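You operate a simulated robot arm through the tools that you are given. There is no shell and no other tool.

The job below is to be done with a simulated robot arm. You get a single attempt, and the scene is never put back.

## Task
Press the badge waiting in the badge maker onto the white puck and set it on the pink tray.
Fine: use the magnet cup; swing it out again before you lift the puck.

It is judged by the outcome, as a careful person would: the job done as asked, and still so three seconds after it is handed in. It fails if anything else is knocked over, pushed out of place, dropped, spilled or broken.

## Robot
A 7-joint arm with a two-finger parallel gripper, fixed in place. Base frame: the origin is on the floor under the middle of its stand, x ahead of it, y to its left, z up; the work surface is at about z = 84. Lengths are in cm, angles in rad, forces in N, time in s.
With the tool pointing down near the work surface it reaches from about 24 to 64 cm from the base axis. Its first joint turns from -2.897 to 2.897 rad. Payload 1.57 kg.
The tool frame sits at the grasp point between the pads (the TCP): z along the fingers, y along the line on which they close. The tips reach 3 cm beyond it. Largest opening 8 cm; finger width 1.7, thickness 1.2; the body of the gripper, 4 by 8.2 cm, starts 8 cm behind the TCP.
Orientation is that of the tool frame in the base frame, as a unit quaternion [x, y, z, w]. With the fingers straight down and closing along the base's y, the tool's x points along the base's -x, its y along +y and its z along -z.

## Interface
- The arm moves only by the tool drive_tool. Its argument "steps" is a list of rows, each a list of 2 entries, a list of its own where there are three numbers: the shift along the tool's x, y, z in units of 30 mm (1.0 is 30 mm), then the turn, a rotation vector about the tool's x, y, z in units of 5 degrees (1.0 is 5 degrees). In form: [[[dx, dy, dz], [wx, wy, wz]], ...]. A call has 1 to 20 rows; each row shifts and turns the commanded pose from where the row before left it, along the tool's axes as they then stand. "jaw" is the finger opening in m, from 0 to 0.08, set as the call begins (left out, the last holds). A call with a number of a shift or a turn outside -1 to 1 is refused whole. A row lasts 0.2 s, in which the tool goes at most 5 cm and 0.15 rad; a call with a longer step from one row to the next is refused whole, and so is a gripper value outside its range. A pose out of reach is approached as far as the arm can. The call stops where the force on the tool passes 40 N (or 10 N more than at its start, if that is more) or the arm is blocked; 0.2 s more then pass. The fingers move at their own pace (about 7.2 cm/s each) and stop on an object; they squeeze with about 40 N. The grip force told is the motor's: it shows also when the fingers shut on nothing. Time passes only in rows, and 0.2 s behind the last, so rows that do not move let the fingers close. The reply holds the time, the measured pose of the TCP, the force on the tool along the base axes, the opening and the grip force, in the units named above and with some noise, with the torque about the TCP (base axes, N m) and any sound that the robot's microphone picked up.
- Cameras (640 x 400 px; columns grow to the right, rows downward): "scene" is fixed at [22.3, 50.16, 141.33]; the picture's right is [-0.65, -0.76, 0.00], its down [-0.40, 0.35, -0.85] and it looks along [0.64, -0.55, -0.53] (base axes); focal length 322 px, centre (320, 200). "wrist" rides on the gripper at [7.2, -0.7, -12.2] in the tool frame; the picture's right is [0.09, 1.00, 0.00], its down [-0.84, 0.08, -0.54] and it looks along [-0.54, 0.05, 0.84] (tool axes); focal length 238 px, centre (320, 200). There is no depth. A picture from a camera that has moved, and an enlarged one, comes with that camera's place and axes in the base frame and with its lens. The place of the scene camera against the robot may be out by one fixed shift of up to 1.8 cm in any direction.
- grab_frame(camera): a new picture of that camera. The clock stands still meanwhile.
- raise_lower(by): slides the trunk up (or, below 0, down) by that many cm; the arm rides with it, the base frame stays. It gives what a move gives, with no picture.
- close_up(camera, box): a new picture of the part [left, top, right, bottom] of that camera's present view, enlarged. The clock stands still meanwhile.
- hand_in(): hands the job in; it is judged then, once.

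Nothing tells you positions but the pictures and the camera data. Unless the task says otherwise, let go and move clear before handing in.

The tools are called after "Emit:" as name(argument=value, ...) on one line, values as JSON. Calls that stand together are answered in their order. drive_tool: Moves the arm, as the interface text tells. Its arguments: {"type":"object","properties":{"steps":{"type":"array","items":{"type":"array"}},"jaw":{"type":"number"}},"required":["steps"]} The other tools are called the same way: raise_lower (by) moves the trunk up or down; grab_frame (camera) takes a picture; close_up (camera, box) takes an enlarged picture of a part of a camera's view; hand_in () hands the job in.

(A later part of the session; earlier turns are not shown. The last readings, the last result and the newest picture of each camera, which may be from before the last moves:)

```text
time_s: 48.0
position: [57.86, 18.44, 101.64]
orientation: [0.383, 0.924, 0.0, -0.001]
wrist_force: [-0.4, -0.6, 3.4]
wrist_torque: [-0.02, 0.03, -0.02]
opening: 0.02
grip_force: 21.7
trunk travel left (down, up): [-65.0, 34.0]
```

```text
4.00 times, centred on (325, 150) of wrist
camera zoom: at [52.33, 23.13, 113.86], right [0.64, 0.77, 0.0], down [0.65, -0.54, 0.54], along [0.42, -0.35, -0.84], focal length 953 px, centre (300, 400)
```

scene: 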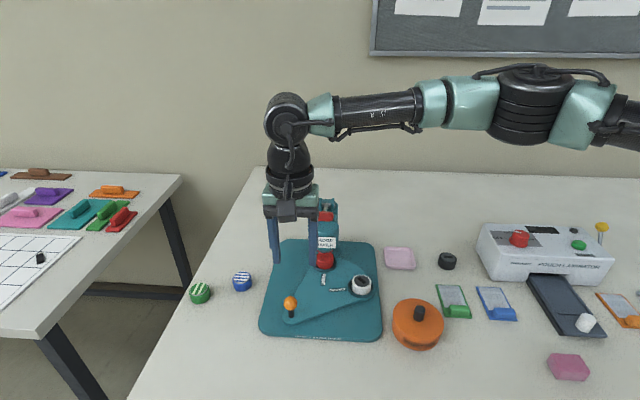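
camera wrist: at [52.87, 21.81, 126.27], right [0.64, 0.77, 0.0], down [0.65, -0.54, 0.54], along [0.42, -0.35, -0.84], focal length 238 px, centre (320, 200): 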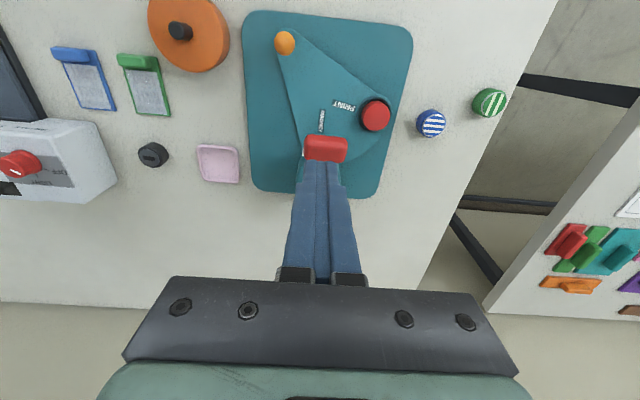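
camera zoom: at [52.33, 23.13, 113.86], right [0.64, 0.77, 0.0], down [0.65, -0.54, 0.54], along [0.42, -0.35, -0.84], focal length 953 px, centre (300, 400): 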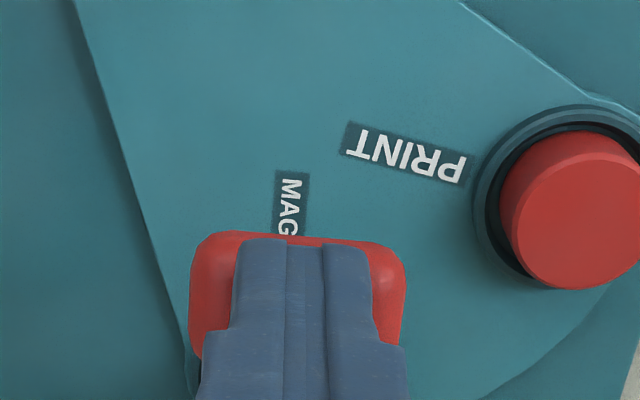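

The handle is now past horizontal and swinging back, so my fingertips are a bit too far forward. I'll shift back onto its middle while continuing down.

Emit:
drive_tool(steps=[[[-0.08, 0, 0.08], [0, 0, 0]], [[-0.08, 0, 0.1], [0, 0, 0]], [[-0.03, 0, 0.1], [0, 0, 0]]])

Emit:
close_up(camera="scene", box=[280, 190, 370, 290])

Emit:
close_up(camera="wrist", box=[260, 100, 390, 200])

```text
time_s: 48.8
position: [58.02, 18.13, 101.1]
orientation: [0.382, 0.924, 0.001, 0.0]
wrist_force: [-5.2, 3.3, 11.8]
wrist_torque: [0.0, 0.09, -0.02]
opening: 0.0
grip_force: 21.2
trunk travel left (down, up): [-65.0, 34.0]
```

```text
4.00 times, centred on (325, 240) of scene
camera zoom: at [22.3, 50.16, 141.33], right [-0.65, -0.76, 0.0], down [-0.4, 0.35, -0.85], along [0.64, -0.55, -0.53], focal length 1288 px, centre (300, 40)
```

zoom: 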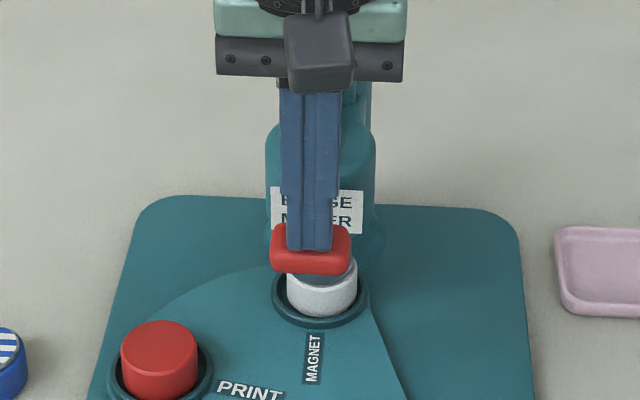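

```text
4.00 times, centred on (325, 150) of wrist
camera zoom: at [52.55, 22.81, 113.24], right [0.64, 0.77, 0.0], down [0.65, -0.54, 0.54], along [0.42, -0.34, -0.84], focal length 953 px, centre (300, 400)
```

zoom: 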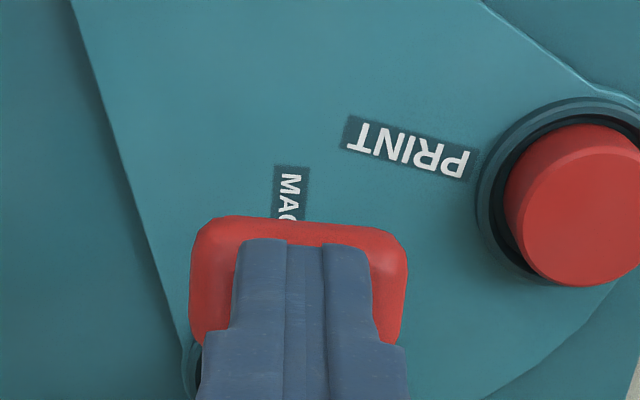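

Resistance is building (12 N), which suggests the die has met the puck. I'll press on straight down until it stops.

Emit:
drive_tool(steps=[[[0, 0, 0.08], [0, 0, 0]], [[-0.01, 0, 0.08], [0, 0, 0]], [[-0.01, 0, 0.08], [0, 0, 0]]])

Emit:
close_up(camera="scene", box=[280, 190, 370, 290])

```text
time_s: 49.6
position: [58.24, 18.12, 101.06]
orientation: [0.381, 0.924, 0.007, 0.002]
wrist_force: [-10.1, -1.9, 20.3]
wrist_torque: [-0.15, 0.25, -0.07]
opening: 0.02
grip_force: 21.0
trunk travel left (down, up): [-65.0, 34.0]
stopped in row 3: the force on the tool passed its limit at 41 N (the readings are from after the stop); the commanded pose is now the measured one
```

```text
4.00 times, centred on (325, 240) of scene
camera zoom: at [22.3, 50.16, 141.33], right [-0.65, -0.76, 0.0], down [-0.4, 0.35, -0.85], along [0.64, -0.55, -0.53], focal length 1288 px, centre (300, 40)
```

zoom: 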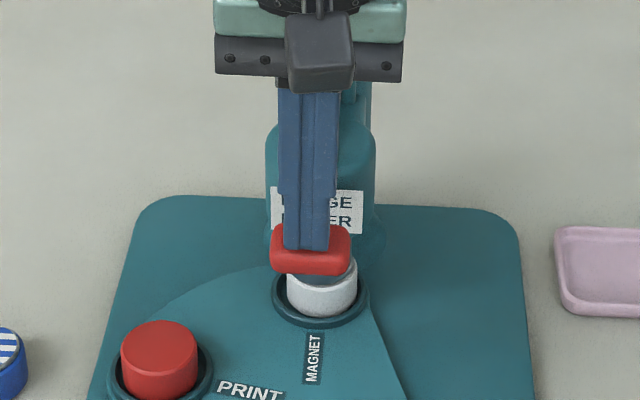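

It stopped hard at about 41 N. I'll look closely at the die and puck before deciding whether it needs more.

Emit:
close_up(camera="scene", box=[305, 240, 345, 280])

Emit:
grab_frame(camera="wrist")

```text
10.00 times, centred on (325, 260) of scene
camera zoom: at [22.3, 50.16, 141.33], right [-0.65, -0.76, 0.0], down [-0.4, 0.35, -0.85], along [0.64, -0.55, -0.53], focal length 3220 px, centre (270, -400)
```

zoom: 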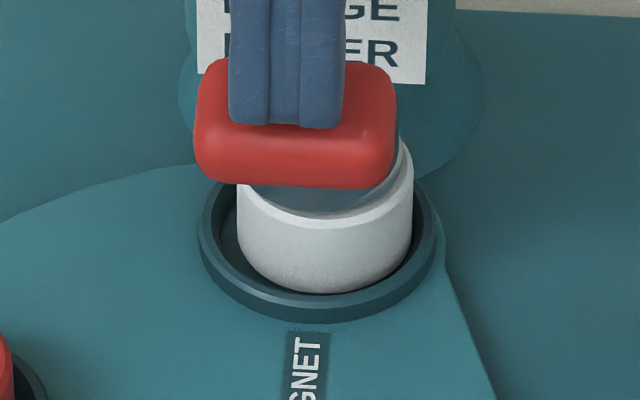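

```text
taken
camera wrist: at [52.58, 22.78, 113.22], right [0.64, 0.77, 0.01], down [0.64, -0.54, 0.54], along [0.43, -0.34, -0.84], focal length 238 px, centre (320, 200)
```

wrist: 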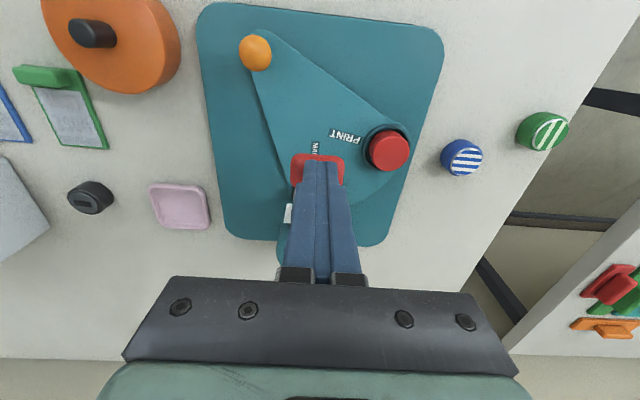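

The red rim has disappeared into the puck's top, so the badge looks seated. I'll hold the pressure a moment, then ease up and see whether the lever springs back.

Emit:
drive_tool(steps=[[[0, 0, 0.05], [0, 0, 0]], [[0, 0, 0], [0, 0, 0]], [[0, 0, 0], [0, 0, 0]]])

Emit:
drive_tool(steps=[[[0, 0, -0.1], [0, 0, 0]], [[0, 0, -0.15], [0, 0, 0]], [[0.02, 0, -0.15], [0, 0, 0]], [[0, 0, 0], [0, 0, 0]]])

Emit:
close_up(camera="scene", box=[280, 190, 370, 290])

Emit:
close_up(camera="scene", box=[305, 240, 345, 280])

```text
time_s: 50.4
position: [58.2, 18.22, 101.02]
orientation: [0.381, 0.925, 0.007, 0.004]
wrist_force: [-7.2, 2.0, 33.8]
wrist_torque: [-0.22, 0.08, 0.32]
opening: 0.0
grip_force: 21.5
trunk travel left (down, up): [-65.0, 34.0]
```

```text
time_s: 51.4
position: [58.19, 18.29, 101.66]
orientation: [0.382, 0.924, 0.004, 0.002]
wrist_force: [-2.7, -0.4, 3.3]
wrist_torque: [0.01, 0.08, -0.02]
opening: 0.01
grip_force: 21.2
trunk travel left (down, up): [-65.0, 34.0]
```

```text
4.00 times, centred on (325, 240) of scene
camera zoom: at [22.3, 50.16, 141.33], right [-0.65, -0.76, 0.0], down [-0.4, 0.35, -0.85], along [0.64, -0.55, -0.53], focal length 1288 px, centre (300, 40)
```

zoom: 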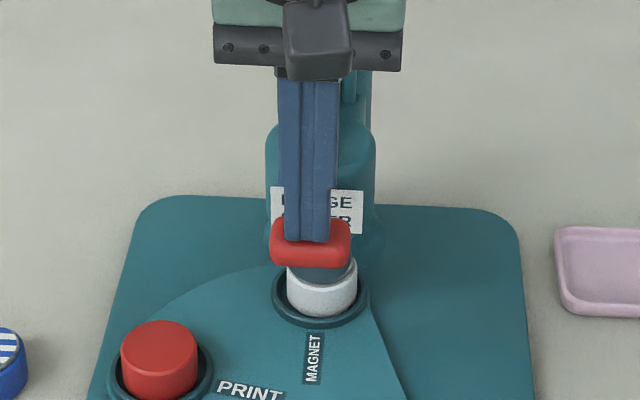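

```text
10.00 times, centred on (325, 260) of scene
camera zoom: at [22.3, 50.16, 141.33], right [-0.65, -0.76, 0.0], down [-0.4, 0.35, -0.85], along [0.64, -0.55, -0.53], focal length 3220 px, centre (270, -400)
```

zoom: 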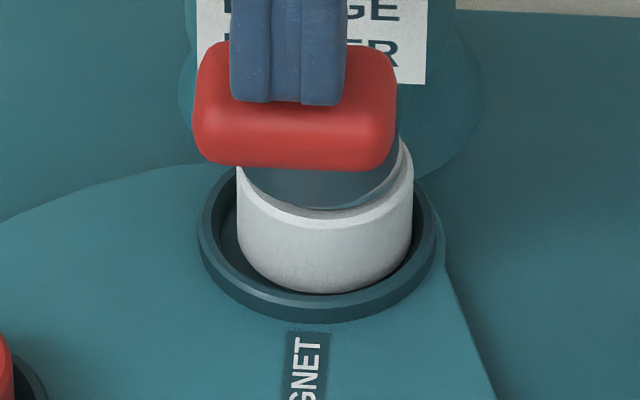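

The lever springs back, so I can just follow it up gently. The red rim no longer shows on the die. I'll ride the handle back to the top along its arc.

Emit:
drive_tool(steps=[[[0.02, 0, -0.18], [0, 0, 0]], [[0.02, 0, -0.18], [0, 0, 0]], [[0, 0, -0.18], [0, 0, 0]], [[-0.01, 0, -0.18], [0, 0, 0]], [[-0.03, 0, -0.18], [0, 0, 0]], [[-0.04, 0, -0.18], [0, 0, 0]], [[-0.05, 0, -0.18], [0, 0, 0]], [[-0.055, 0, -0.18], [0, 0, 0]]])

Emit:
close_up(camera="scene", box=[280, 170, 370, 280])

Emit:
close_up(camera="scene", box=[305, 235, 345, 275])

```text
time_s: 53.2
position: [58.58, 17.8, 106.02]
orientation: [0.382, 0.924, 0.004, 0.002]
wrist_force: [-0.7, -1.1, 1.2]
wrist_torque: [0.02, -0.01, 0.01]
opening: 0.0
grip_force: 21.5
trunk travel left (down, up): [-65.0, 34.0]
```

```text
3.64 times, centred on (325, 225) of scene
camera zoom: at [22.3, 50.16, 141.33], right [-0.65, -0.76, 0.0], down [-0.4, 0.35, -0.85], along [0.64, -0.55, -0.53], focal length 1171 px, centre (302, 109)
```

zoom: 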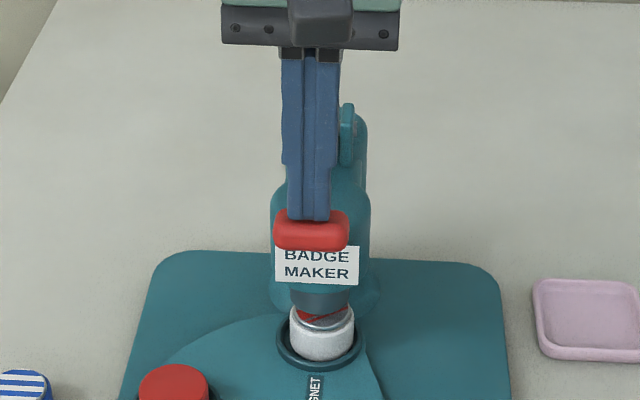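

```text
10.00 times, centred on (325, 255) of scene
camera zoom: at [22.3, 50.16, 141.33], right [-0.65, -0.76, 0.0], down [-0.4, 0.35, -0.85], along [0.64, -0.55, -0.53], focal length 3220 px, centre (270, -350)
```

zoom: 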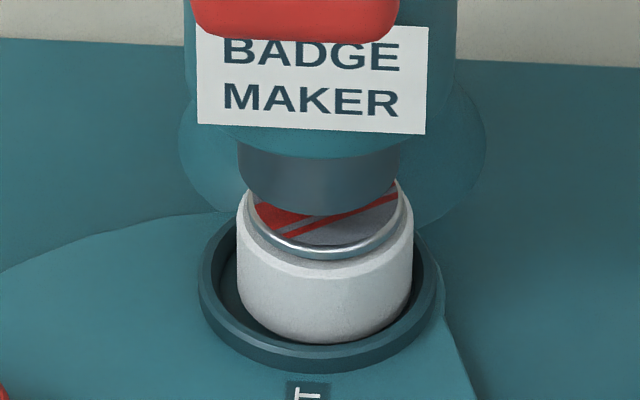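

The press worked: the white puck now carries a badge with a metal rim and red stripes. I'll finish letting the lever up and then lift clear.

Emit:
drive_tool(steps=[[[-0.06, 0, -0.18], [0, 0, 0]], [[-0.065, 0, -0.18], [0, 0, 0]], [[-0.07, 0, -0.18], [0, 0, 0]], [[-0.07, 0, -0.18], [0, 0, 0]], [[-0.03, 0, -0.25], [0, 0, 0]], [[0, 0, -0.5], [0, 0, 0]], [[0, 0, -0.8], [0, 0, 0]], [[0, 0, 0], [0, 0, 0]]])

Emit:
close_up(camera="scene", box=[250, 170, 410, 350])

Emit:
grab_frame(camera="wrist")

```text
time_s: 55.0
position: [59.28, 17.23, 113.0]
orientation: [0.382, 0.924, 0.003, 0.002]
wrist_force: [-0.1, -1.0, -0.1]
wrist_torque: [0.0, 0.01, 0.05]
opening: 0.0
grip_force: 21.5
trunk travel left (down, up): [-65.0, 34.0]
```

```text
2.22 times, centred on (330, 260) of scene
camera zoom: at [22.3, 50.16, 141.33], right [-0.65, -0.76, 0.0], down [-0.4, 0.35, -0.85], along [0.64, -0.55, -0.53], focal length 716 px, centre (298, 67)
```

zoom: 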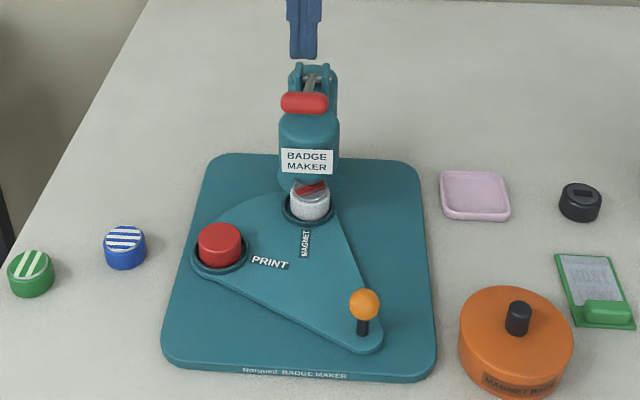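

```text
taken
camera wrist: at [53.6, 21.79, 125.07], right [0.64, 0.77, 0.01], down [0.64, -0.54, 0.54], along [0.42, -0.34, -0.84], focal length 238 px, centre (320, 200)
```

wrist: 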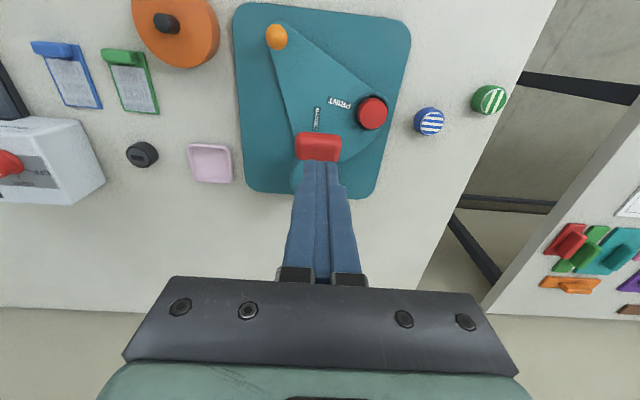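

The lever is back at the top and nothing has shifted. Next I swing the plate out again, so I move over the knob at about (49.8, 18.4) and open the jaw.

Emit:
drive_tool(steps=[[[0.825, -0.653, 0], [0, 0, 0]], [[0.825, -0.653, 0], [0, 0, 0]], [[0.825, -0.653, 0], [0, 0, 0]], [[0, 0, 0.7], [0, 0, 0]], [[0, 0, 0.8], [0, 0, 0]], [[0, 0, 0.8], [0, 0, 0]], [[0, 0, 0.8], [0, 0, 0]], [[0, 0, 0.8], [0, 0, 0]], [[0, 0, 0.8], [0, 0, 0]], [[0, 0, 0], [0, 0, 0]]], jaw=0.055)

Emit:
grab_frame(camera="wrist")

Emit:
close_up(camera="wrist", box=[250, 90, 410, 210])

```text
time_s: 57.2
position: [50.01, 18.39, 98.78]
orientation: [0.381, 0.924, 0.004, 0.002]
wrist_force: [-0.5, 0.3, 0.7]
wrist_torque: [-0.02, -0.02, -0.01]
opening: 5.51
grip_force: 0.1
trunk travel left (down, up): [-65.0, 34.0]
```

```text
taken
camera wrist: at [44.3, 22.97, 110.91], right [0.64, 0.77, 0.01], down [0.64, -0.54, 0.54], along [0.42, -0.34, -0.84], focal length 238 px, centre (320, 200)
```

wrist: 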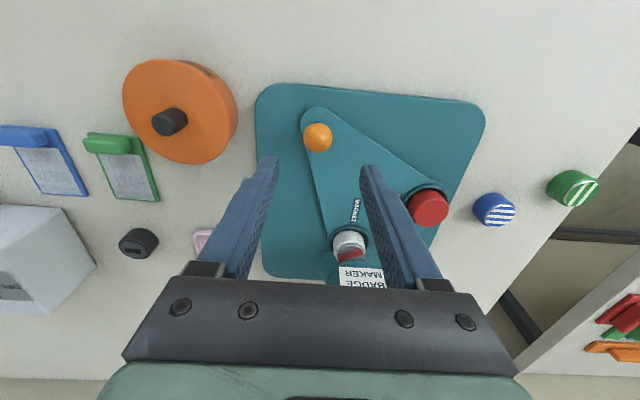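

```text
3.33 times, centred on (330, 150) of wrist
camera zoom: at [44.3, 22.97, 110.91], right [0.64, 0.77, 0.01], down [0.64, -0.54, 0.54], along [0.42, -0.34, -0.84], focal length 794 px, centre (287, 367)
```

zoom: 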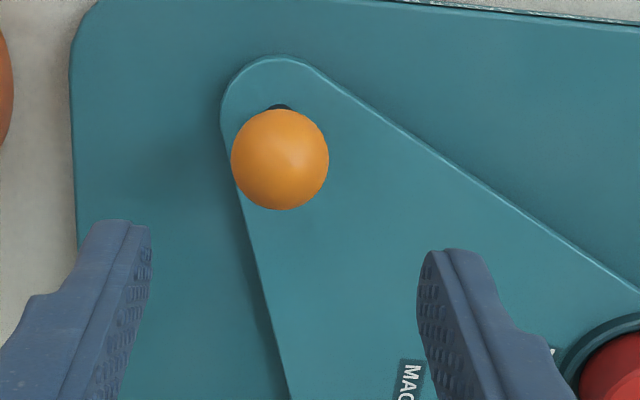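

The knob is at about (49.5, 18.6). I'll correct the position and lower the cage around it.

Emit:
drive_tool(steps=[[[0.15, -0.045, 0.3], [0, 0, 0]], [[0, 0, 0.6], [0, 0, 0]], [[0, 0, 0.6], [0, 0, 0]], [[0, 0, 0.6], [0, 0, 0]], [[0, 0, 0.2], [0, 0, 0]], [[0, 0, 0], [0, 0, 0]]])

Emit:
grab_frame(camera="wrist")

```text
time_s: 58.6
position: [49.29, 18.6, 91.72]
orientation: [0.383, 0.924, 0.004, 0.002]
wrist_force: [-0.6, 0.0, -0.6]
wrist_torque: [0.0, -0.03, 0.0]
opening: 5.49
grip_force: 0.1
trunk travel left (down, up): [-65.0, 34.0]
```

```text
taken
camera wrist: at [43.73, 23.33, 103.95], right [0.64, 0.77, 0.01], down [0.64, -0.54, 0.54], along [0.42, -0.34, -0.84], focal length 238 px, centre (320, 200)
```

wrist: 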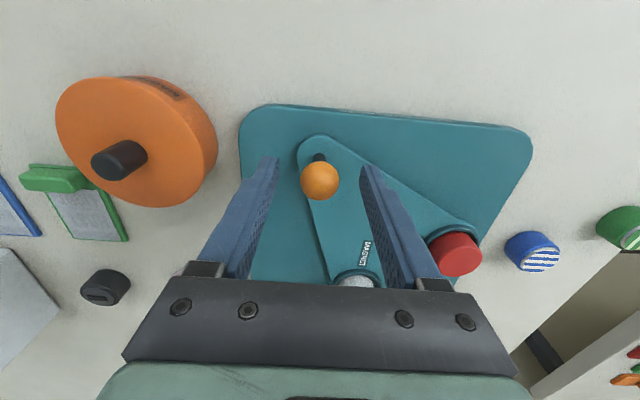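

Centred again. I'll close to the loose cage and lead the knob back the other way, in batches.

Emit:
drive_tool(steps=[[[0, 0, 0], [0, 0, 0]], [[0, 0, 0], [0, 0, 0]], [[0.1603, 0.2089, 0], [0, 0, 0]], [[0.1415, 0.2221, 0], [0, 0, 0]], [[0.1216, 0.2335, 0], [0, 0, 0]], [[0.1008, 0.2433, 0], [0, 0, 0]]], jaw=0.035)

Emit:
drive_tool(steps=[[[0.0792, 0.2511, 0], [0, 0, 0]], [[0.057, 0.2571, 0], [0, 0, 0]], [[0.0344, 0.261, 0], [0, 0, 0]], [[0.0115, 0.263, 0], [0, 0, 0]]])

Emit:
close_up(camera="scene", box=[250, 200, 410, 350])

Emit:
grab_frame(camera="wrist")

```text
time_s: 60.0
position: [50.29, 21.7, 91.8]
orientation: [0.382, 0.924, 0.005, 0.002]
wrist_force: [-0.3, 0.7, 0.3]
wrist_torque: [0.01, -0.01, 0.01]
opening: 3.54
grip_force: 0.4
trunk travel left (down, up): [-65.0, 34.0]
```

```text
time_s: 61.0
position: [52.33, 24.35, 91.76]
orientation: [0.382, 0.924, 0.004, 0.002]
wrist_force: [1.3, -0.2, -0.6]
wrist_torque: [-0.02, 0.0, 0.01]
opening: 3.54
grip_force: 0.3
trunk travel left (down, up): [-65.0, 34.0]
```

```text
2.67 times, centred on (330, 275) of scene
camera zoom: at [22.3, 50.16, 141.33], right [-0.65, -0.76, 0.0], down [-0.4, 0.35, -0.85], along [0.64, -0.55, -0.53], focal length 859 px, centre (293, 0)
```

zoom: 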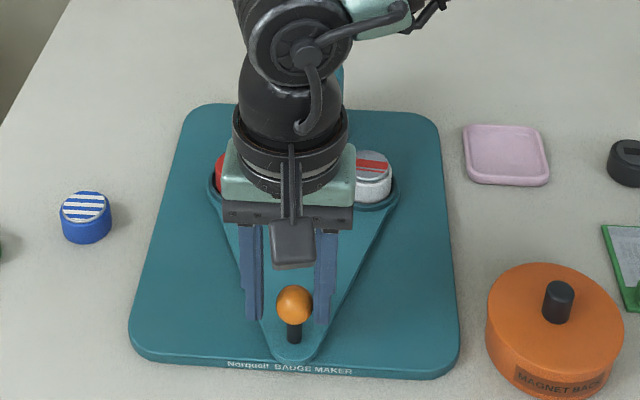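

```text
taken
camera wrist: at [46.64, 28.89, 103.84], right [0.64, 0.77, 0.01], down [0.64, -0.54, 0.54], along [0.42, -0.34, -0.84], focal length 238 px, centre (320, 200)
```

wrist: 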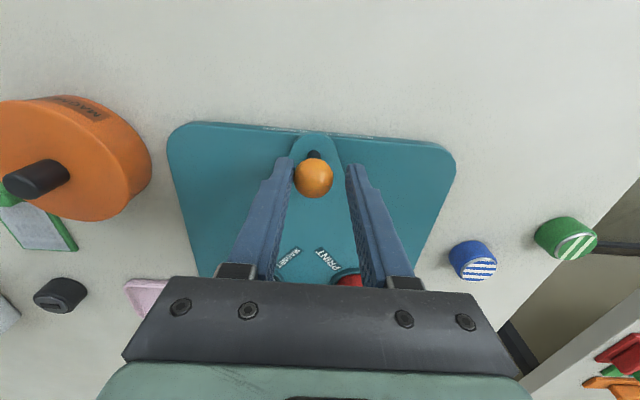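

The plate is swinging back smoothly with the badge visible on the puck. I'll continue to the end of the arc.

Emit:
drive_tool(steps=[[[-0.0115, 0.263, 0], [0, 0, 0]], [[-0.0344, 0.261, 0], [0, 0, 0]], [[-0.057, 0.2571, 0], [0, 0, 0]], [[-0.0792, 0.2511, 0], [0, 0, 0]]])

Emit:
drive_tool(steps=[[[-0.1008, 0.2433, 0], [0, 0, 0]], [[-0.1216, 0.2335, 0], [0, 0, 0]], [[-0.1415, 0.2221, 0], [0, 0, 0]], [[0, 0, 0], [0, 0, 0]]])

Emit:
close_up(camera="scene", box=[250, 200, 410, 350])

Emit:
grab_frame(camera="wrist")

```text
time_s: 62.0
position: [54.76, 26.09, 91.77]
orientation: [0.381, 0.924, 0.004, 0.002]
wrist_force: [-0.3, 0.1, -0.3]
wrist_torque: [0.01, -0.01, -0.01]
opening: 3.5
grip_force: 0.5
trunk travel left (down, up): [-65.0, 34.0]
```

```text
time_s: 63.0
position: [56.96, 26.72, 91.79]
orientation: [0.382, 0.924, 0.004, 0.002]
wrist_force: [-0.8, -1.0, 0.3]
wrist_torque: [0.01, -0.02, -0.01]
opening: 3.49
grip_force: 0.0
trunk travel left (down, up): [-65.0, 34.0]
```

```text
2.67 times, centred on (330, 275) of scene
camera zoom: at [22.3, 50.16, 141.33], right [-0.65, -0.76, 0.0], down [-0.4, 0.35, -0.85], along [0.64, -0.55, -0.53], focal length 859 px, centre (293, 0)
```

zoom: 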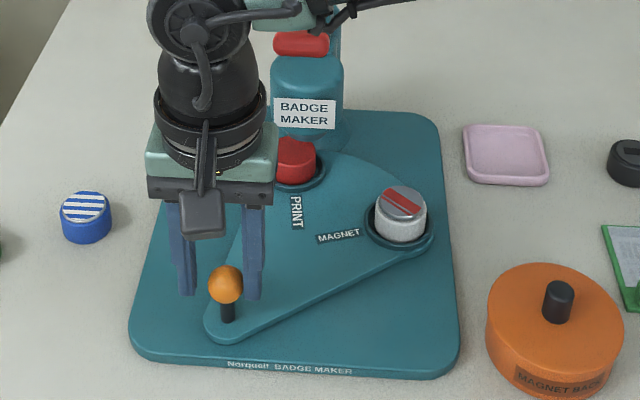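

```text
taken
camera wrist: at [51.36, 31.33, 103.93], right [0.64, 0.77, 0.01], down [0.64, -0.54, 0.54], along [0.42, -0.34, -0.84], focal length 238 px, centre (320, 200)
```

wrist: 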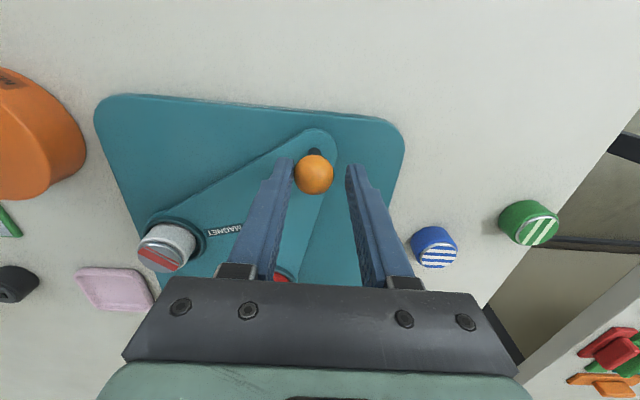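

The plate is nearly home. I'll compare the rings with their original positions.

Emit:
close_up(camera="scene", box=[300, 230, 390, 310])

```text
5.00 times, centred on (345, 270) of scene
camera zoom: at [22.3, 50.16, 141.33], right [-0.65, -0.76, 0.0], down [-0.4, 0.35, -0.85], along [0.64, -0.55, -0.53], focal length 1610 px, centre (195, -150)
```

zoom: 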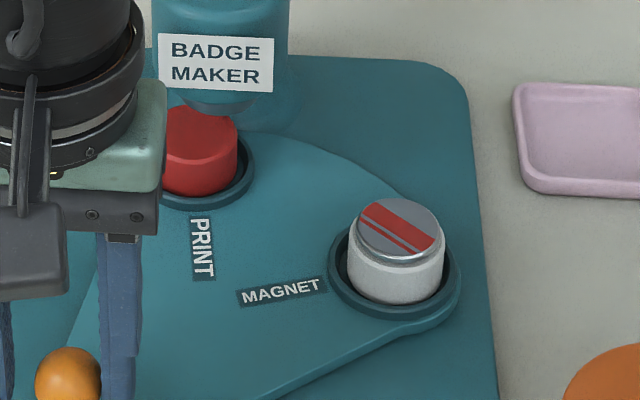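

It needs about 7° more to get home. I'll continue in small steps.

Emit:
drive_tool(steps=[[[-0.1603, 0.2089, 0], [0, 0, 0]], [[-0.09, 0.1, 0], [0, 0, 0]], [[0, 0, 0], [0, 0, 0]]])

Emit:
close_up(camera="scene", box=[300, 230, 390, 310])

Emit:
close_up(camera="wrist", box=[260, 110, 390, 210])

```text
time_s: 63.8
position: [58.18, 27.0, 91.85]
orientation: [0.382, 0.924, 0.003, 0.002]
wrist_force: [0.6, -0.5, 0.3]
wrist_torque: [0.03, 0.0, 0.04]
opening: 3.49
grip_force: 0.1
trunk travel left (down, up): [-65.0, 34.0]
```

```text
5.00 times, centred on (345, 270) of scene
camera zoom: at [22.3, 50.16, 141.33], right [-0.65, -0.76, 0.0], down [-0.4, 0.35, -0.85], along [0.64, -0.55, -0.53], focal length 1610 px, centre (195, -150)
```

zoom: 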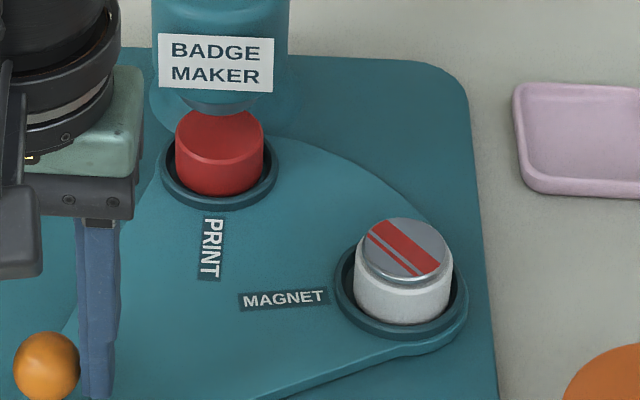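

```text
4.00 times, centred on (325, 160) of wrist
camera zoom: at [52.45, 31.49, 103.92], right [0.64, 0.77, 0.01], down [0.64, -0.54, 0.54], along [0.42, -0.34, -0.84], focal length 953 px, centre (300, 360)
```

zoom: 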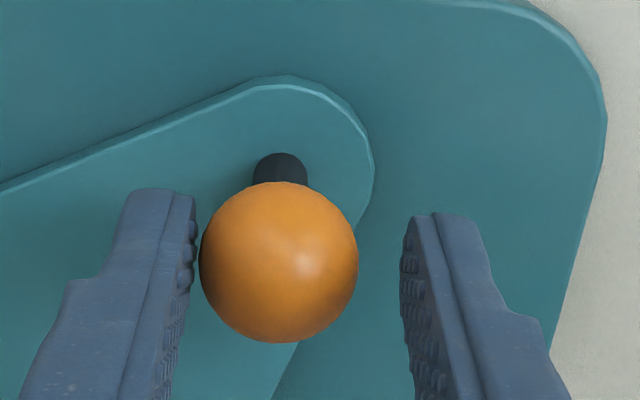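

The plate is exactly home again, with the magnet cup swung out and the badge on the puck. I'll release the knob, lift, and turn the wrist straight.

Emit:
drive_tool(steps=[[[-0.06, 0.06, 0], [0, 0, 0]], [[0, 0, 0], [0, 0, 0]], [[0, 0, -0.5], [0, 0, 0]], [[0, 0, -0.9], [0, 0, 0]], [[0, 0, -0.9], [0, 0, 0]], [[0, 0, -0.9], [0, 0, 0]], [[0, 0, -0.9], [0, 0, 0]], [[0, 0, 0], [0, 0, 0]]], jaw=0.055)

Emit:
drive_tool(steps=[[[0, 0, 0], [0, 0, -1]], [[0, 0, 0], [0, 0, -1]], [[0, 0, 0], [0, 0, -1]], [[0, 0, 0], [0, 0, -1]], [[0, 0, 0], [0, 0, -1]], [[0, 0, 0], [0, 0, -1]], [[0, 0, 0], [0, 0, -1]], [[0, 0, 0], [0, 0, -1]], [[0, 0, 0], [0, 0, -1]]])

Emit:
close_up(camera="scene", box=[250, 200, 410, 350])

```text
time_s: 65.6
position: [58.36, 26.92, 104.21]
orientation: [0.382, 0.924, 0.004, 0.002]
wrist_force: [0.0, -0.2, -0.8]
wrist_torque: [0.02, 0.04, 0.0]
opening: 5.48
grip_force: 0.1
trunk travel left (down, up): [-65.0, 34.0]
```

```text
time_s: 67.6
position: [58.42, 26.84, 104.17]
orientation: [-0.002, 1.0, 0.004, 0.004]
wrist_force: [0.0, -0.2, -0.5]
wrist_torque: [0.04, 0.02, 0.01]
opening: 5.51
grip_force: 0.1
trunk travel left (down, up): [-65.0, 34.0]
```

```text
2.67 times, centred on (330, 275) of scene
camera zoom: at [22.3, 50.16, 141.33], right [-0.65, -0.76, 0.0], down [-0.4, 0.35, -0.85], along [0.64, -0.55, -0.53], focal length 859 px, centre (293, 0)
```

zoom: 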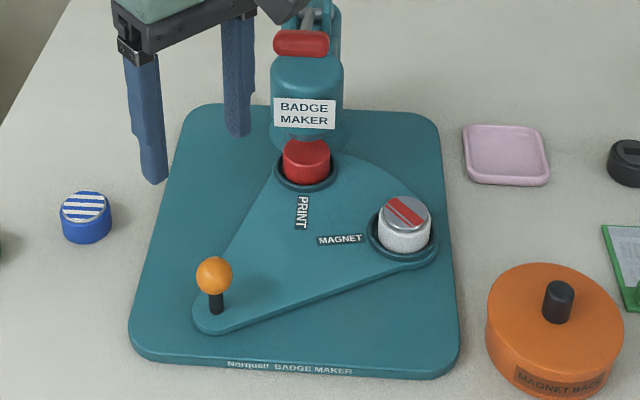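

All home. I'll go back over the magnet cup by the same clear route.

Emit:
drive_tool(steps=[[[0.9, -0.7, 0], [0, 0, 0]], [[0.9, -0.7, 0], [0, 0, 0]], [[0.9, -0.7, 0], [0, 0, 0]], [[-0.2, -0.9, 0], [0, 0, 0]], [[-0.2, -0.9, 0], [0, 0, 0]], [[-0.2, -0.9, 0], [0, 0, 0]], [[-0.5, -0.55, 0.3], [0, 0, 0]], [[0, 0, 0.8], [0, 0, 0]], [[0, 0, 0.8], [0, 0, 0]], [[0, 0, 0], [0, 0, 0]]], jaw=0.06)

Emit:
grab_frame(camera="wrist")

Emit:
close_up(camera="wrist", box=[250, 90, 390, 200])

Emit:
close_up(camera="scene", box=[310, 230, 410, 320])

```text
time_s: 69.8
position: [53.37, 11.19, 98.09]
orientation: [-0.002, 1.0, 0.003, 0.004]
wrist_force: [-0.2, 0.6, 0.5]
wrist_torque: [0.01, -0.03, -0.01]
opening: 5.99
grip_force: 0.0
trunk travel left (down, up): [-65.0, 34.0]
```

```text
taken
camera wrist: at [46.18, 10.37, 110.27], right [-0.09, 1.0, 0.01], down [0.83, 0.08, 0.55], along [0.55, 0.06, -0.84], focal length 238 px, centre (320, 200)
```

wrist: 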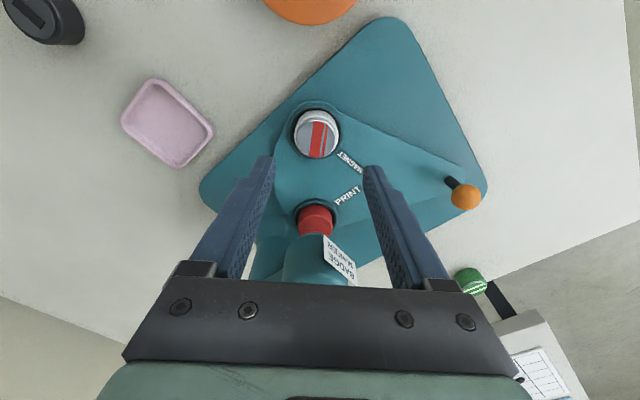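

```text
3.64 times, centred on (320, 145) of wrist
camera zoom: at [46.18, 10.37, 110.27], right [-0.09, 1.0, 0.01], down [0.83, 0.08, 0.55], along [0.55, 0.06, -0.84], focal length 867 px, centre (320, 400)
```

zoom: 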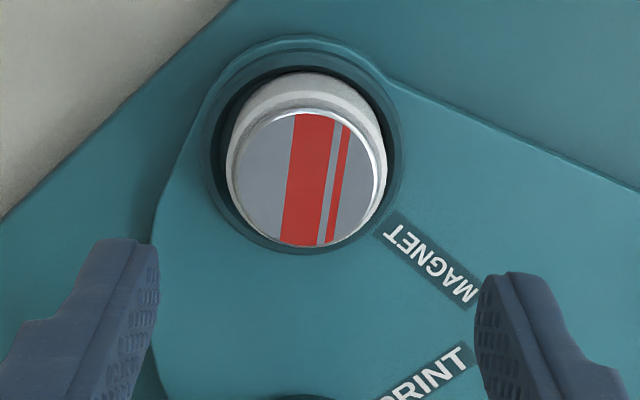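

```text
4.44 times, centred on (360, 275) of scene
camera zoom: at [22.3, 50.16, 141.33], right [-0.65, -0.76, 0.0], down [-0.4, 0.35, -0.85], along [0.64, -0.55, -0.53], focal length 1431 px, centre (142, -133)
```

zoom: 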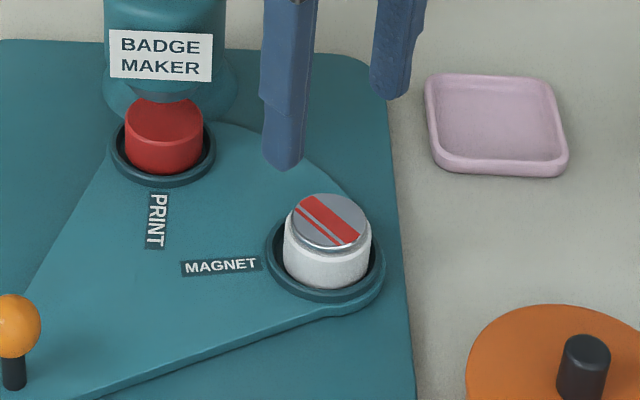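

The badge is seated cleanly on the white puck. I'll make a small correction and come down around the puck, stopping just above the ring.

Emit:
drive_tool(steps=[[[-0.06, -0.03, 0.5], [0, 0, 0]], [[0, 0, 0.7], [0, 0, 0]], [[0, 0, 0.7], [0, 0, 0]], [[0, 0, 0.4], [0, 0, 0]], [[0, 0, 0], [0, 0, 0]]])

Emit:
close_up(camera="wrist", box=[250, 100, 390, 210])

Emit:
close_up(camera="scene", box=[330, 250, 390, 310])

```text
time_s: 71.0
position: [53.77, 10.84, 91.3]
orientation: [-0.001, 1.0, 0.003, 0.003]
wrist_force: [0.0, 0.4, -0.9]
wrist_torque: [-0.04, 0.0, 0.04]
opening: 6.01
grip_force: 0.0
trunk travel left (down, up): [-65.0, 34.0]
```

```text
3.64 times, centred on (320, 155) of wrist
camera zoom: at [46.55, 10.23, 103.43], right [-0.09, 1.0, 0.01], down [0.83, 0.08, 0.55], along [0.55, 0.06, -0.84], focal length 867 px, centre (320, 364)
```

zoom: 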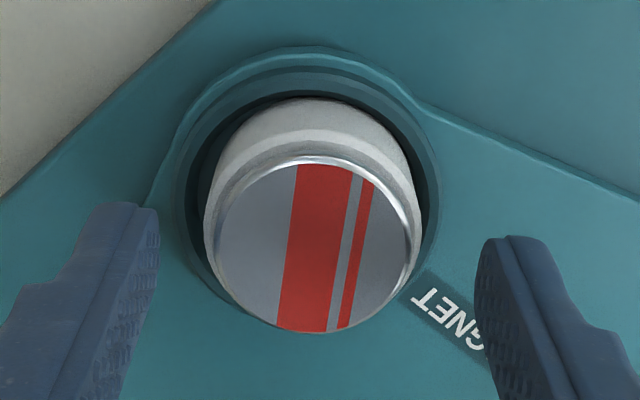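

```text
6.67 times, centred on (360, 280) of scene
camera zoom: at [22.3, 50.16, 141.33], right [-0.65, -0.76, 0.0], down [-0.4, 0.35, -0.85], along [0.64, -0.55, -0.53], focal length 2147 px, centre (53, -333)
```

zoom: 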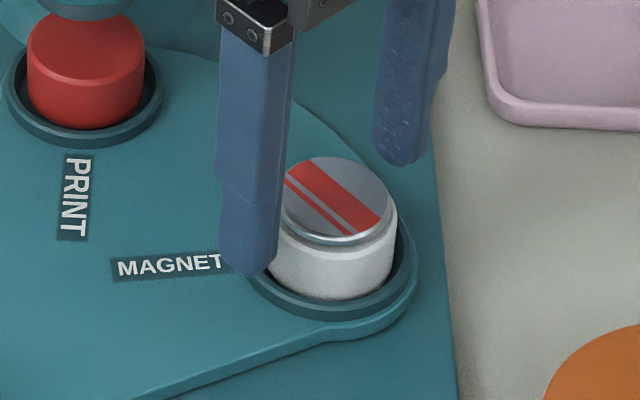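

Emit:
drive_tool(steps=[[[0.05, 0, 0.15], [0, 0, 0]], [[0, 0, 0.18], [0, 0, 0]], [[0, 0, 0], [0, 0, 0]]])

Emit:
close_up(camera="scene", box=[330, 250, 390, 310])

```text
time_s: 71.8
position: [53.73, 10.95, 90.34]
orientation: [-0.002, 1.0, 0.004, 0.004]
wrist_force: [0.2, -0.1, 0.3]
wrist_torque: [0.01, 0.0, 0.0]
opening: 6.01
grip_force: 0.0
trunk travel left (down, up): [-65.0, 34.0]
```

```text
6.67 times, centred on (360, 280) of scene
camera zoom: at [22.3, 50.16, 141.33], right [-0.65, -0.76, 0.0], down [-0.4, 0.35, -0.85], along [0.64, -0.55, -0.53], focal length 2147 px, centre (53, -333)
```

zoom: 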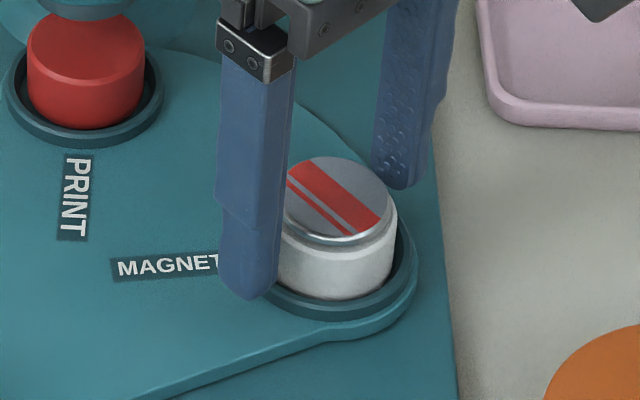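

The fingertips are just above the ring, so I'll close on the puck.

Emit:
drive_tool(steps=[[[0, 0, 0], [0, 0, 0]], [[0, 0, 0], [0, 0, 0]], [[0, 0, 0], [0, 0, 0]], [[0, 0, 0], [0, 0, 0]]], jaw=0.035)

Emit:
close_up(camera="scene", box=[330, 250, 390, 310])

```text
time_s: 72.8
position: [53.66, 10.85, 90.26]
orientation: [-0.001, 1.0, 0.002, 0.004]
wrist_force: [0.8, -1.0, 0.5]
wrist_torque: [-0.08, -0.07, 0.03]
opening: 3.96
grip_force: 40.0
trunk travel left (down, up): [-65.0, 34.0]
```

```text
6.67 times, centred on (360, 280) of scene
camera zoom: at [22.3, 50.16, 141.33], right [-0.65, -0.76, 0.0], down [-0.4, 0.35, -0.85], along [0.64, -0.55, -0.53], focal length 2147 px, centre (53, -333)
```

zoom: 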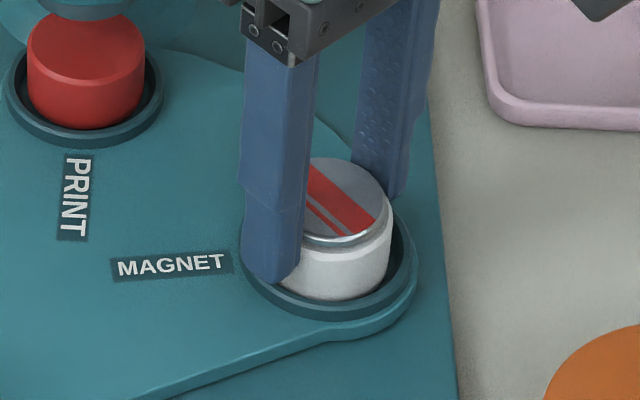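

It's gripped at 3.96 cm. I'll lift slowly straight out of the cup.

Emit:
drive_tool(steps=[[[0, 0, -0.15], [0, 0, 0]], [[0, 0, -0.25], [0, 0, 0]], [[0, 0, -0.5], [0, 0, 0]], [[0, 0, -0.7], [0, 0, 0]], [[0, 0, -0.7], [0, 0, 0]], [[0, 0, 0], [0, 0, 0]]])

Emit:
close_up(camera="scene", box=[310, 230, 430, 320])

Emit:
grab_frame(camera="wrist")

Emit:
close_up(camera="wrist", box=[80, 60, 240, 180])

```text
time_s: 74.2
position: [53.61, 10.76, 97.43]
orientation: [-0.001, 1.0, 0.004, 0.003]
wrist_force: [-0.4, -0.5, -0.5]
wrist_torque: [0.0, -0.02, 0.0]
opening: 3.98
grip_force: 39.9
trunk travel left (down, up): [-65.0, 34.0]
```

```text
4.44 times, centred on (370, 275) of scene
camera zoom: at [22.3, 50.16, 141.33], right [-0.65, -0.76, 0.0], down [-0.4, 0.35, -0.85], along [0.64, -0.55, -0.53], focal length 1431 px, centre (98, -133)
```

zoom: 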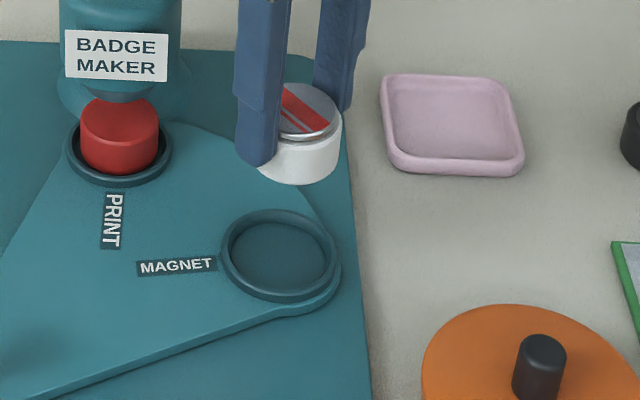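

```text
taken
camera wrist: at [46.34, 10.05, 109.59], right [-0.09, 1.0, 0.01], down [0.83, 0.08, 0.55], along [0.54, 0.06, -0.84], focal length 238 px, centre (320, 200)
```

wrist: 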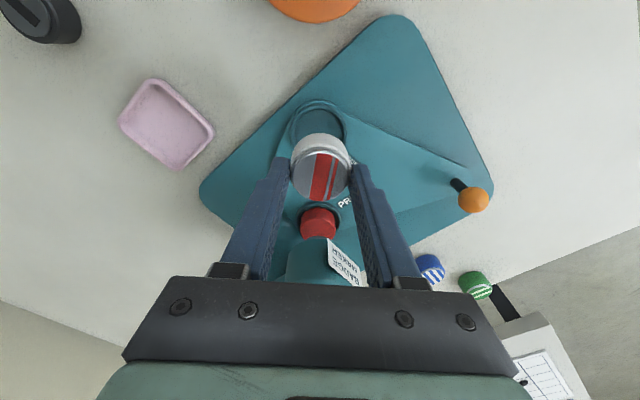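

```text
3.33 times, centred on (160, 120) of wrist
camera zoom: at [46.34, 10.05, 109.59], right [-0.09, 1.0, 0.01], down [0.83, 0.08, 0.55], along [0.54, 0.06, -0.84], focal length 794 px, centre (853, 467)
```

zoom: 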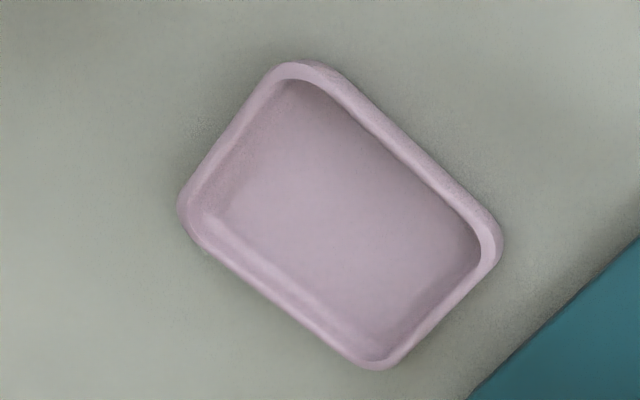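

The badge stays on the puck, the cup is empty and the plate is undisturbed. Now I'll carry the puck over the tray, near (54.7, -5).

Emit:
drive_tool(steps=[[[-0.05, -0.6, 0], [0, 0, 0]], [[-0.06, -0.9, 0], [0, 0, 0]], [[-0.06, -0.9, 0], [0, 0, 0]], [[-0.06, -0.9, 0], [0, 0, 0]], [[-0.06, -0.9, 0], [0, 0, 0]], [[-0.06, -0.7, 0], [0, 0, 0]], [[0, -0.35, 0], [0, 0, 0]], [[0, 0, 0], [0, 0, 0]]])

Emit:
grab_frame(camera="wrist")

Emit:
close_up(camera="wrist", box=[240, 60, 400, 180])

Emit:
close_up(camera="scene", box=[360, 210, 450, 290])

```text
time_s: 76.0
position: [54.78, -4.89, 97.27]
orientation: [-0.002, 1.0, 0.003, 0.004]
wrist_force: [0.0, -0.3, -0.3]
wrist_torque: [-0.01, -0.04, -0.05]
opening: 3.97
grip_force: 40.6
trunk travel left (down, up): [-65.0, 34.0]
```

```text
taken
camera wrist: at [47.49, -5.58, 109.31], right [-0.09, 1.0, 0.01], down [0.83, 0.08, 0.55], along [0.55, 0.06, -0.84], focal length 238 px, centre (320, 200)
```

wrist: 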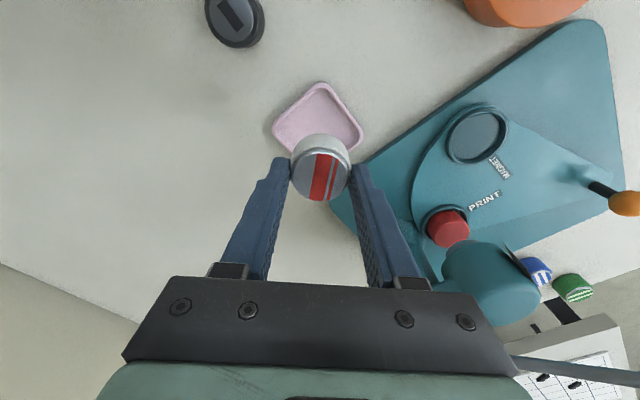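

```text
3.33 times, centred on (320, 120) of wrist
camera zoom: at [47.49, -5.58, 109.31], right [-0.09, 1.0, 0.01], down [0.83, 0.08, 0.55], along [0.55, 0.06, -0.84], focal length 794 px, centre (320, 467)
```

zoom: 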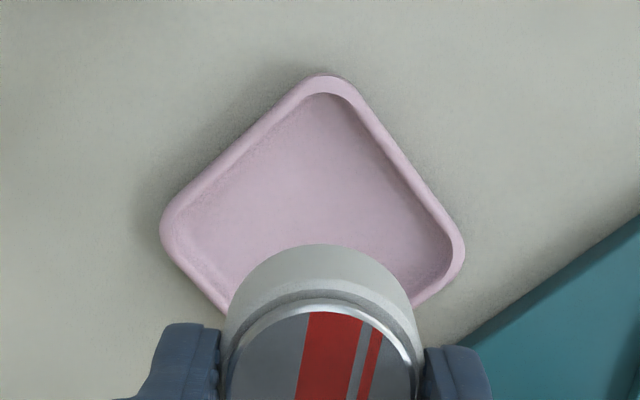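

```text
5.00 times, centred on (405, 250) of scene
camera zoom: at [22.3, 50.16, 141.33], right [-0.65, -0.76, 0.0], down [-0.4, 0.35, -0.85], along [0.64, -0.55, -0.53], focal length 1610 px, centre (-105, -50)
```

zoom: 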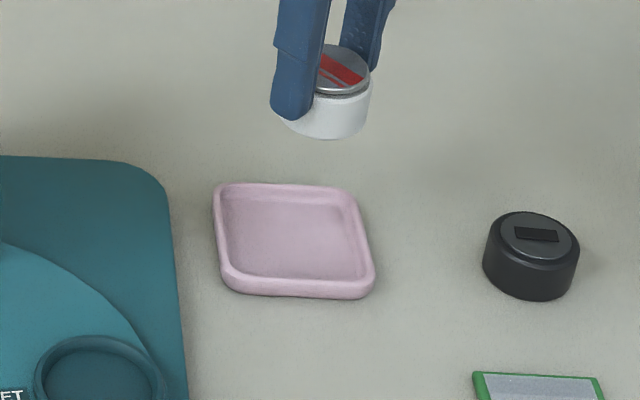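

The tray's centre measures about (55.15, -4.9). I'll shift half a centimetre toward it and lower partway.

Emit:
drive_tool(steps=[[[-0.15, 0, 0.4], [0, 0, 0]], [[0, 0, 0.7], [0, 0, 0]], [[0, 0, 0.7], [0, 0, 0]], [[0, 0, 0.5], [0, 0, 0]], [[0, 0, 0], [0, 0, 0]]])

Emit:
close_up(camera="wrist", box=[240, 80, 400, 200])

Emit:
close_up(camera="scene", box=[360, 210, 450, 290])

```text
time_s: 77.2
position: [55.24, -4.92, 90.29]
orientation: [-0.001, 1.0, 0.002, 0.003]
wrist_force: [0.0, 0.8, -0.8]
wrist_torque: [-0.03, -0.02, 0.02]
opening: 3.97
grip_force: 39.7
trunk travel left (down, up): [-65.0, 34.0]
```

```text
3.33 times, centred on (320, 140) of wrist
camera zoom: at [47.99, -5.58, 102.44], right [-0.09, 1.0, 0.01], down [0.83, 0.08, 0.55], along [0.55, 0.06, -0.84], focal length 794 px, centre (320, 400)
```

zoom: 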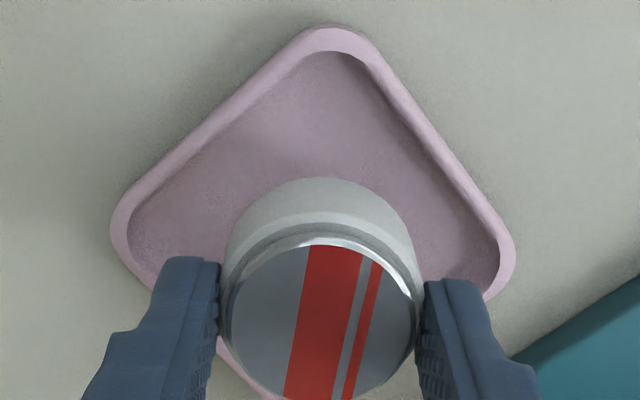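

```text
5.00 times, centred on (405, 250) of scene
camera zoom: at [22.3, 50.16, 141.33], right [-0.65, -0.76, 0.0], down [-0.4, 0.35, -0.85], along [0.64, -0.55, -0.53], focal length 1610 px, centre (-105, -50)
```

zoom: 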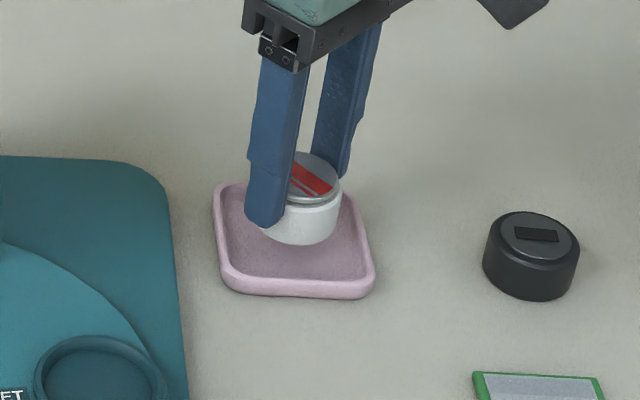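

It's over the middle of the tray. I'll lower in small steps until it touches.

Emit:
drive_tool(steps=[[[0, 0, 0.15], [0, 0, 0]], [[0, 0, 0.12], [0, 0, 0]], [[0, 0, 0.1], [0, 0, 0]], [[0, 0, 0], [0, 0, 0]]])

Emit:
close_up(camera="scene", box=[360, 210, 450, 290])

```text
time_s: 78.2
position: [55.19, -4.93, 89.23]
orientation: [0.0, 1.0, 0.002, 0.003]
wrist_force: [0.7, 0.4, -1.1]
wrist_torque: [0.03, -0.02, 0.03]
opening: 3.98
grip_force: 40.0
trunk travel left (down, up): [-65.0, 34.0]
```

```text
5.00 times, centred on (405, 250) of scene
camera zoom: at [22.3, 50.16, 141.33], right [-0.65, -0.76, 0.0], down [-0.4, 0.35, -0.85], along [0.64, -0.55, -0.53], focal length 1610 px, centre (-105, -50)
```

zoom: 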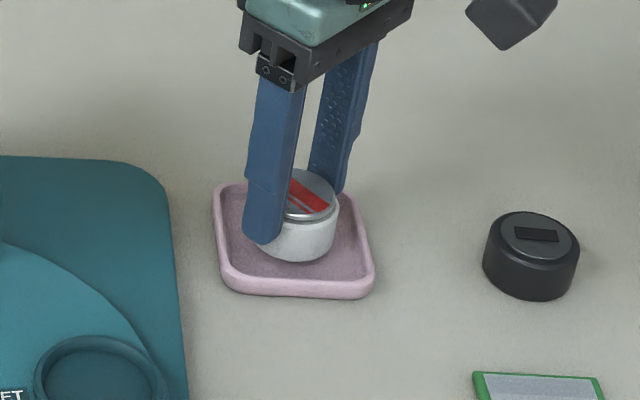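

Emit:
drive_tool(steps=[[[0, 0, 0.08], [0, 0, 0]], [[0, 0, 0.06], [0, 0, 0]], [[0, 0, 0], [0, 0, 0]]])

Emit:
drive_tool(steps=[[[0, 0, 0.05], [0, 0, 0]], [[0, 0, 0], [0, 0, 0]]])

Emit:
close_up(camera="scene", box=[360, 210, 450, 290])

```text
time_s: 79.0
position: [55.3, -4.91, 88.8]
orientation: [0.0, 1.0, 0.003, 0.003]
wrist_force: [-0.5, 0.3, -1.1]
wrist_torque: [-0.01, 0.02, -0.01]
opening: 3.99
grip_force: 40.0
trunk travel left (down, up): [-65.0, 34.0]
```

```text
time_s: 79.6
position: [55.17, -5.14, 88.76]
orientation: [-0.001, 1.0, 0.003, 0.003]
wrist_force: [0.4, 0.4, 1.1]
wrist_torque: [-0.04, 0.02, -0.02]
opening: 3.95
grip_force: 39.3
trunk travel left (down, up): [-65.0, 34.0]
```

```text
5.00 times, centred on (405, 250) of scene
camera zoom: at [22.3, 50.16, 141.33], right [-0.65, -0.76, 0.0], down [-0.4, 0.35, -0.85], along [0.64, -0.55, -0.53], focal length 1610 px, centre (-105, -50)
```

zoom: 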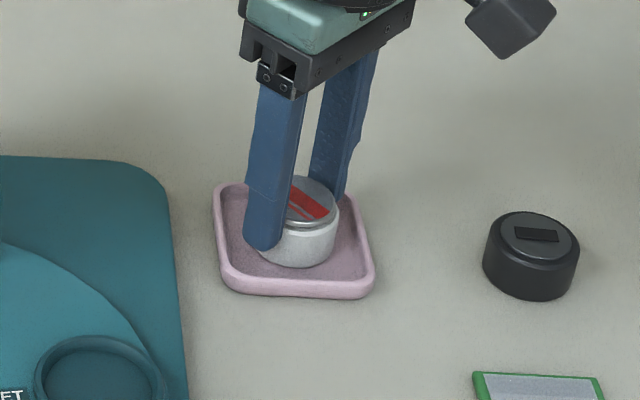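

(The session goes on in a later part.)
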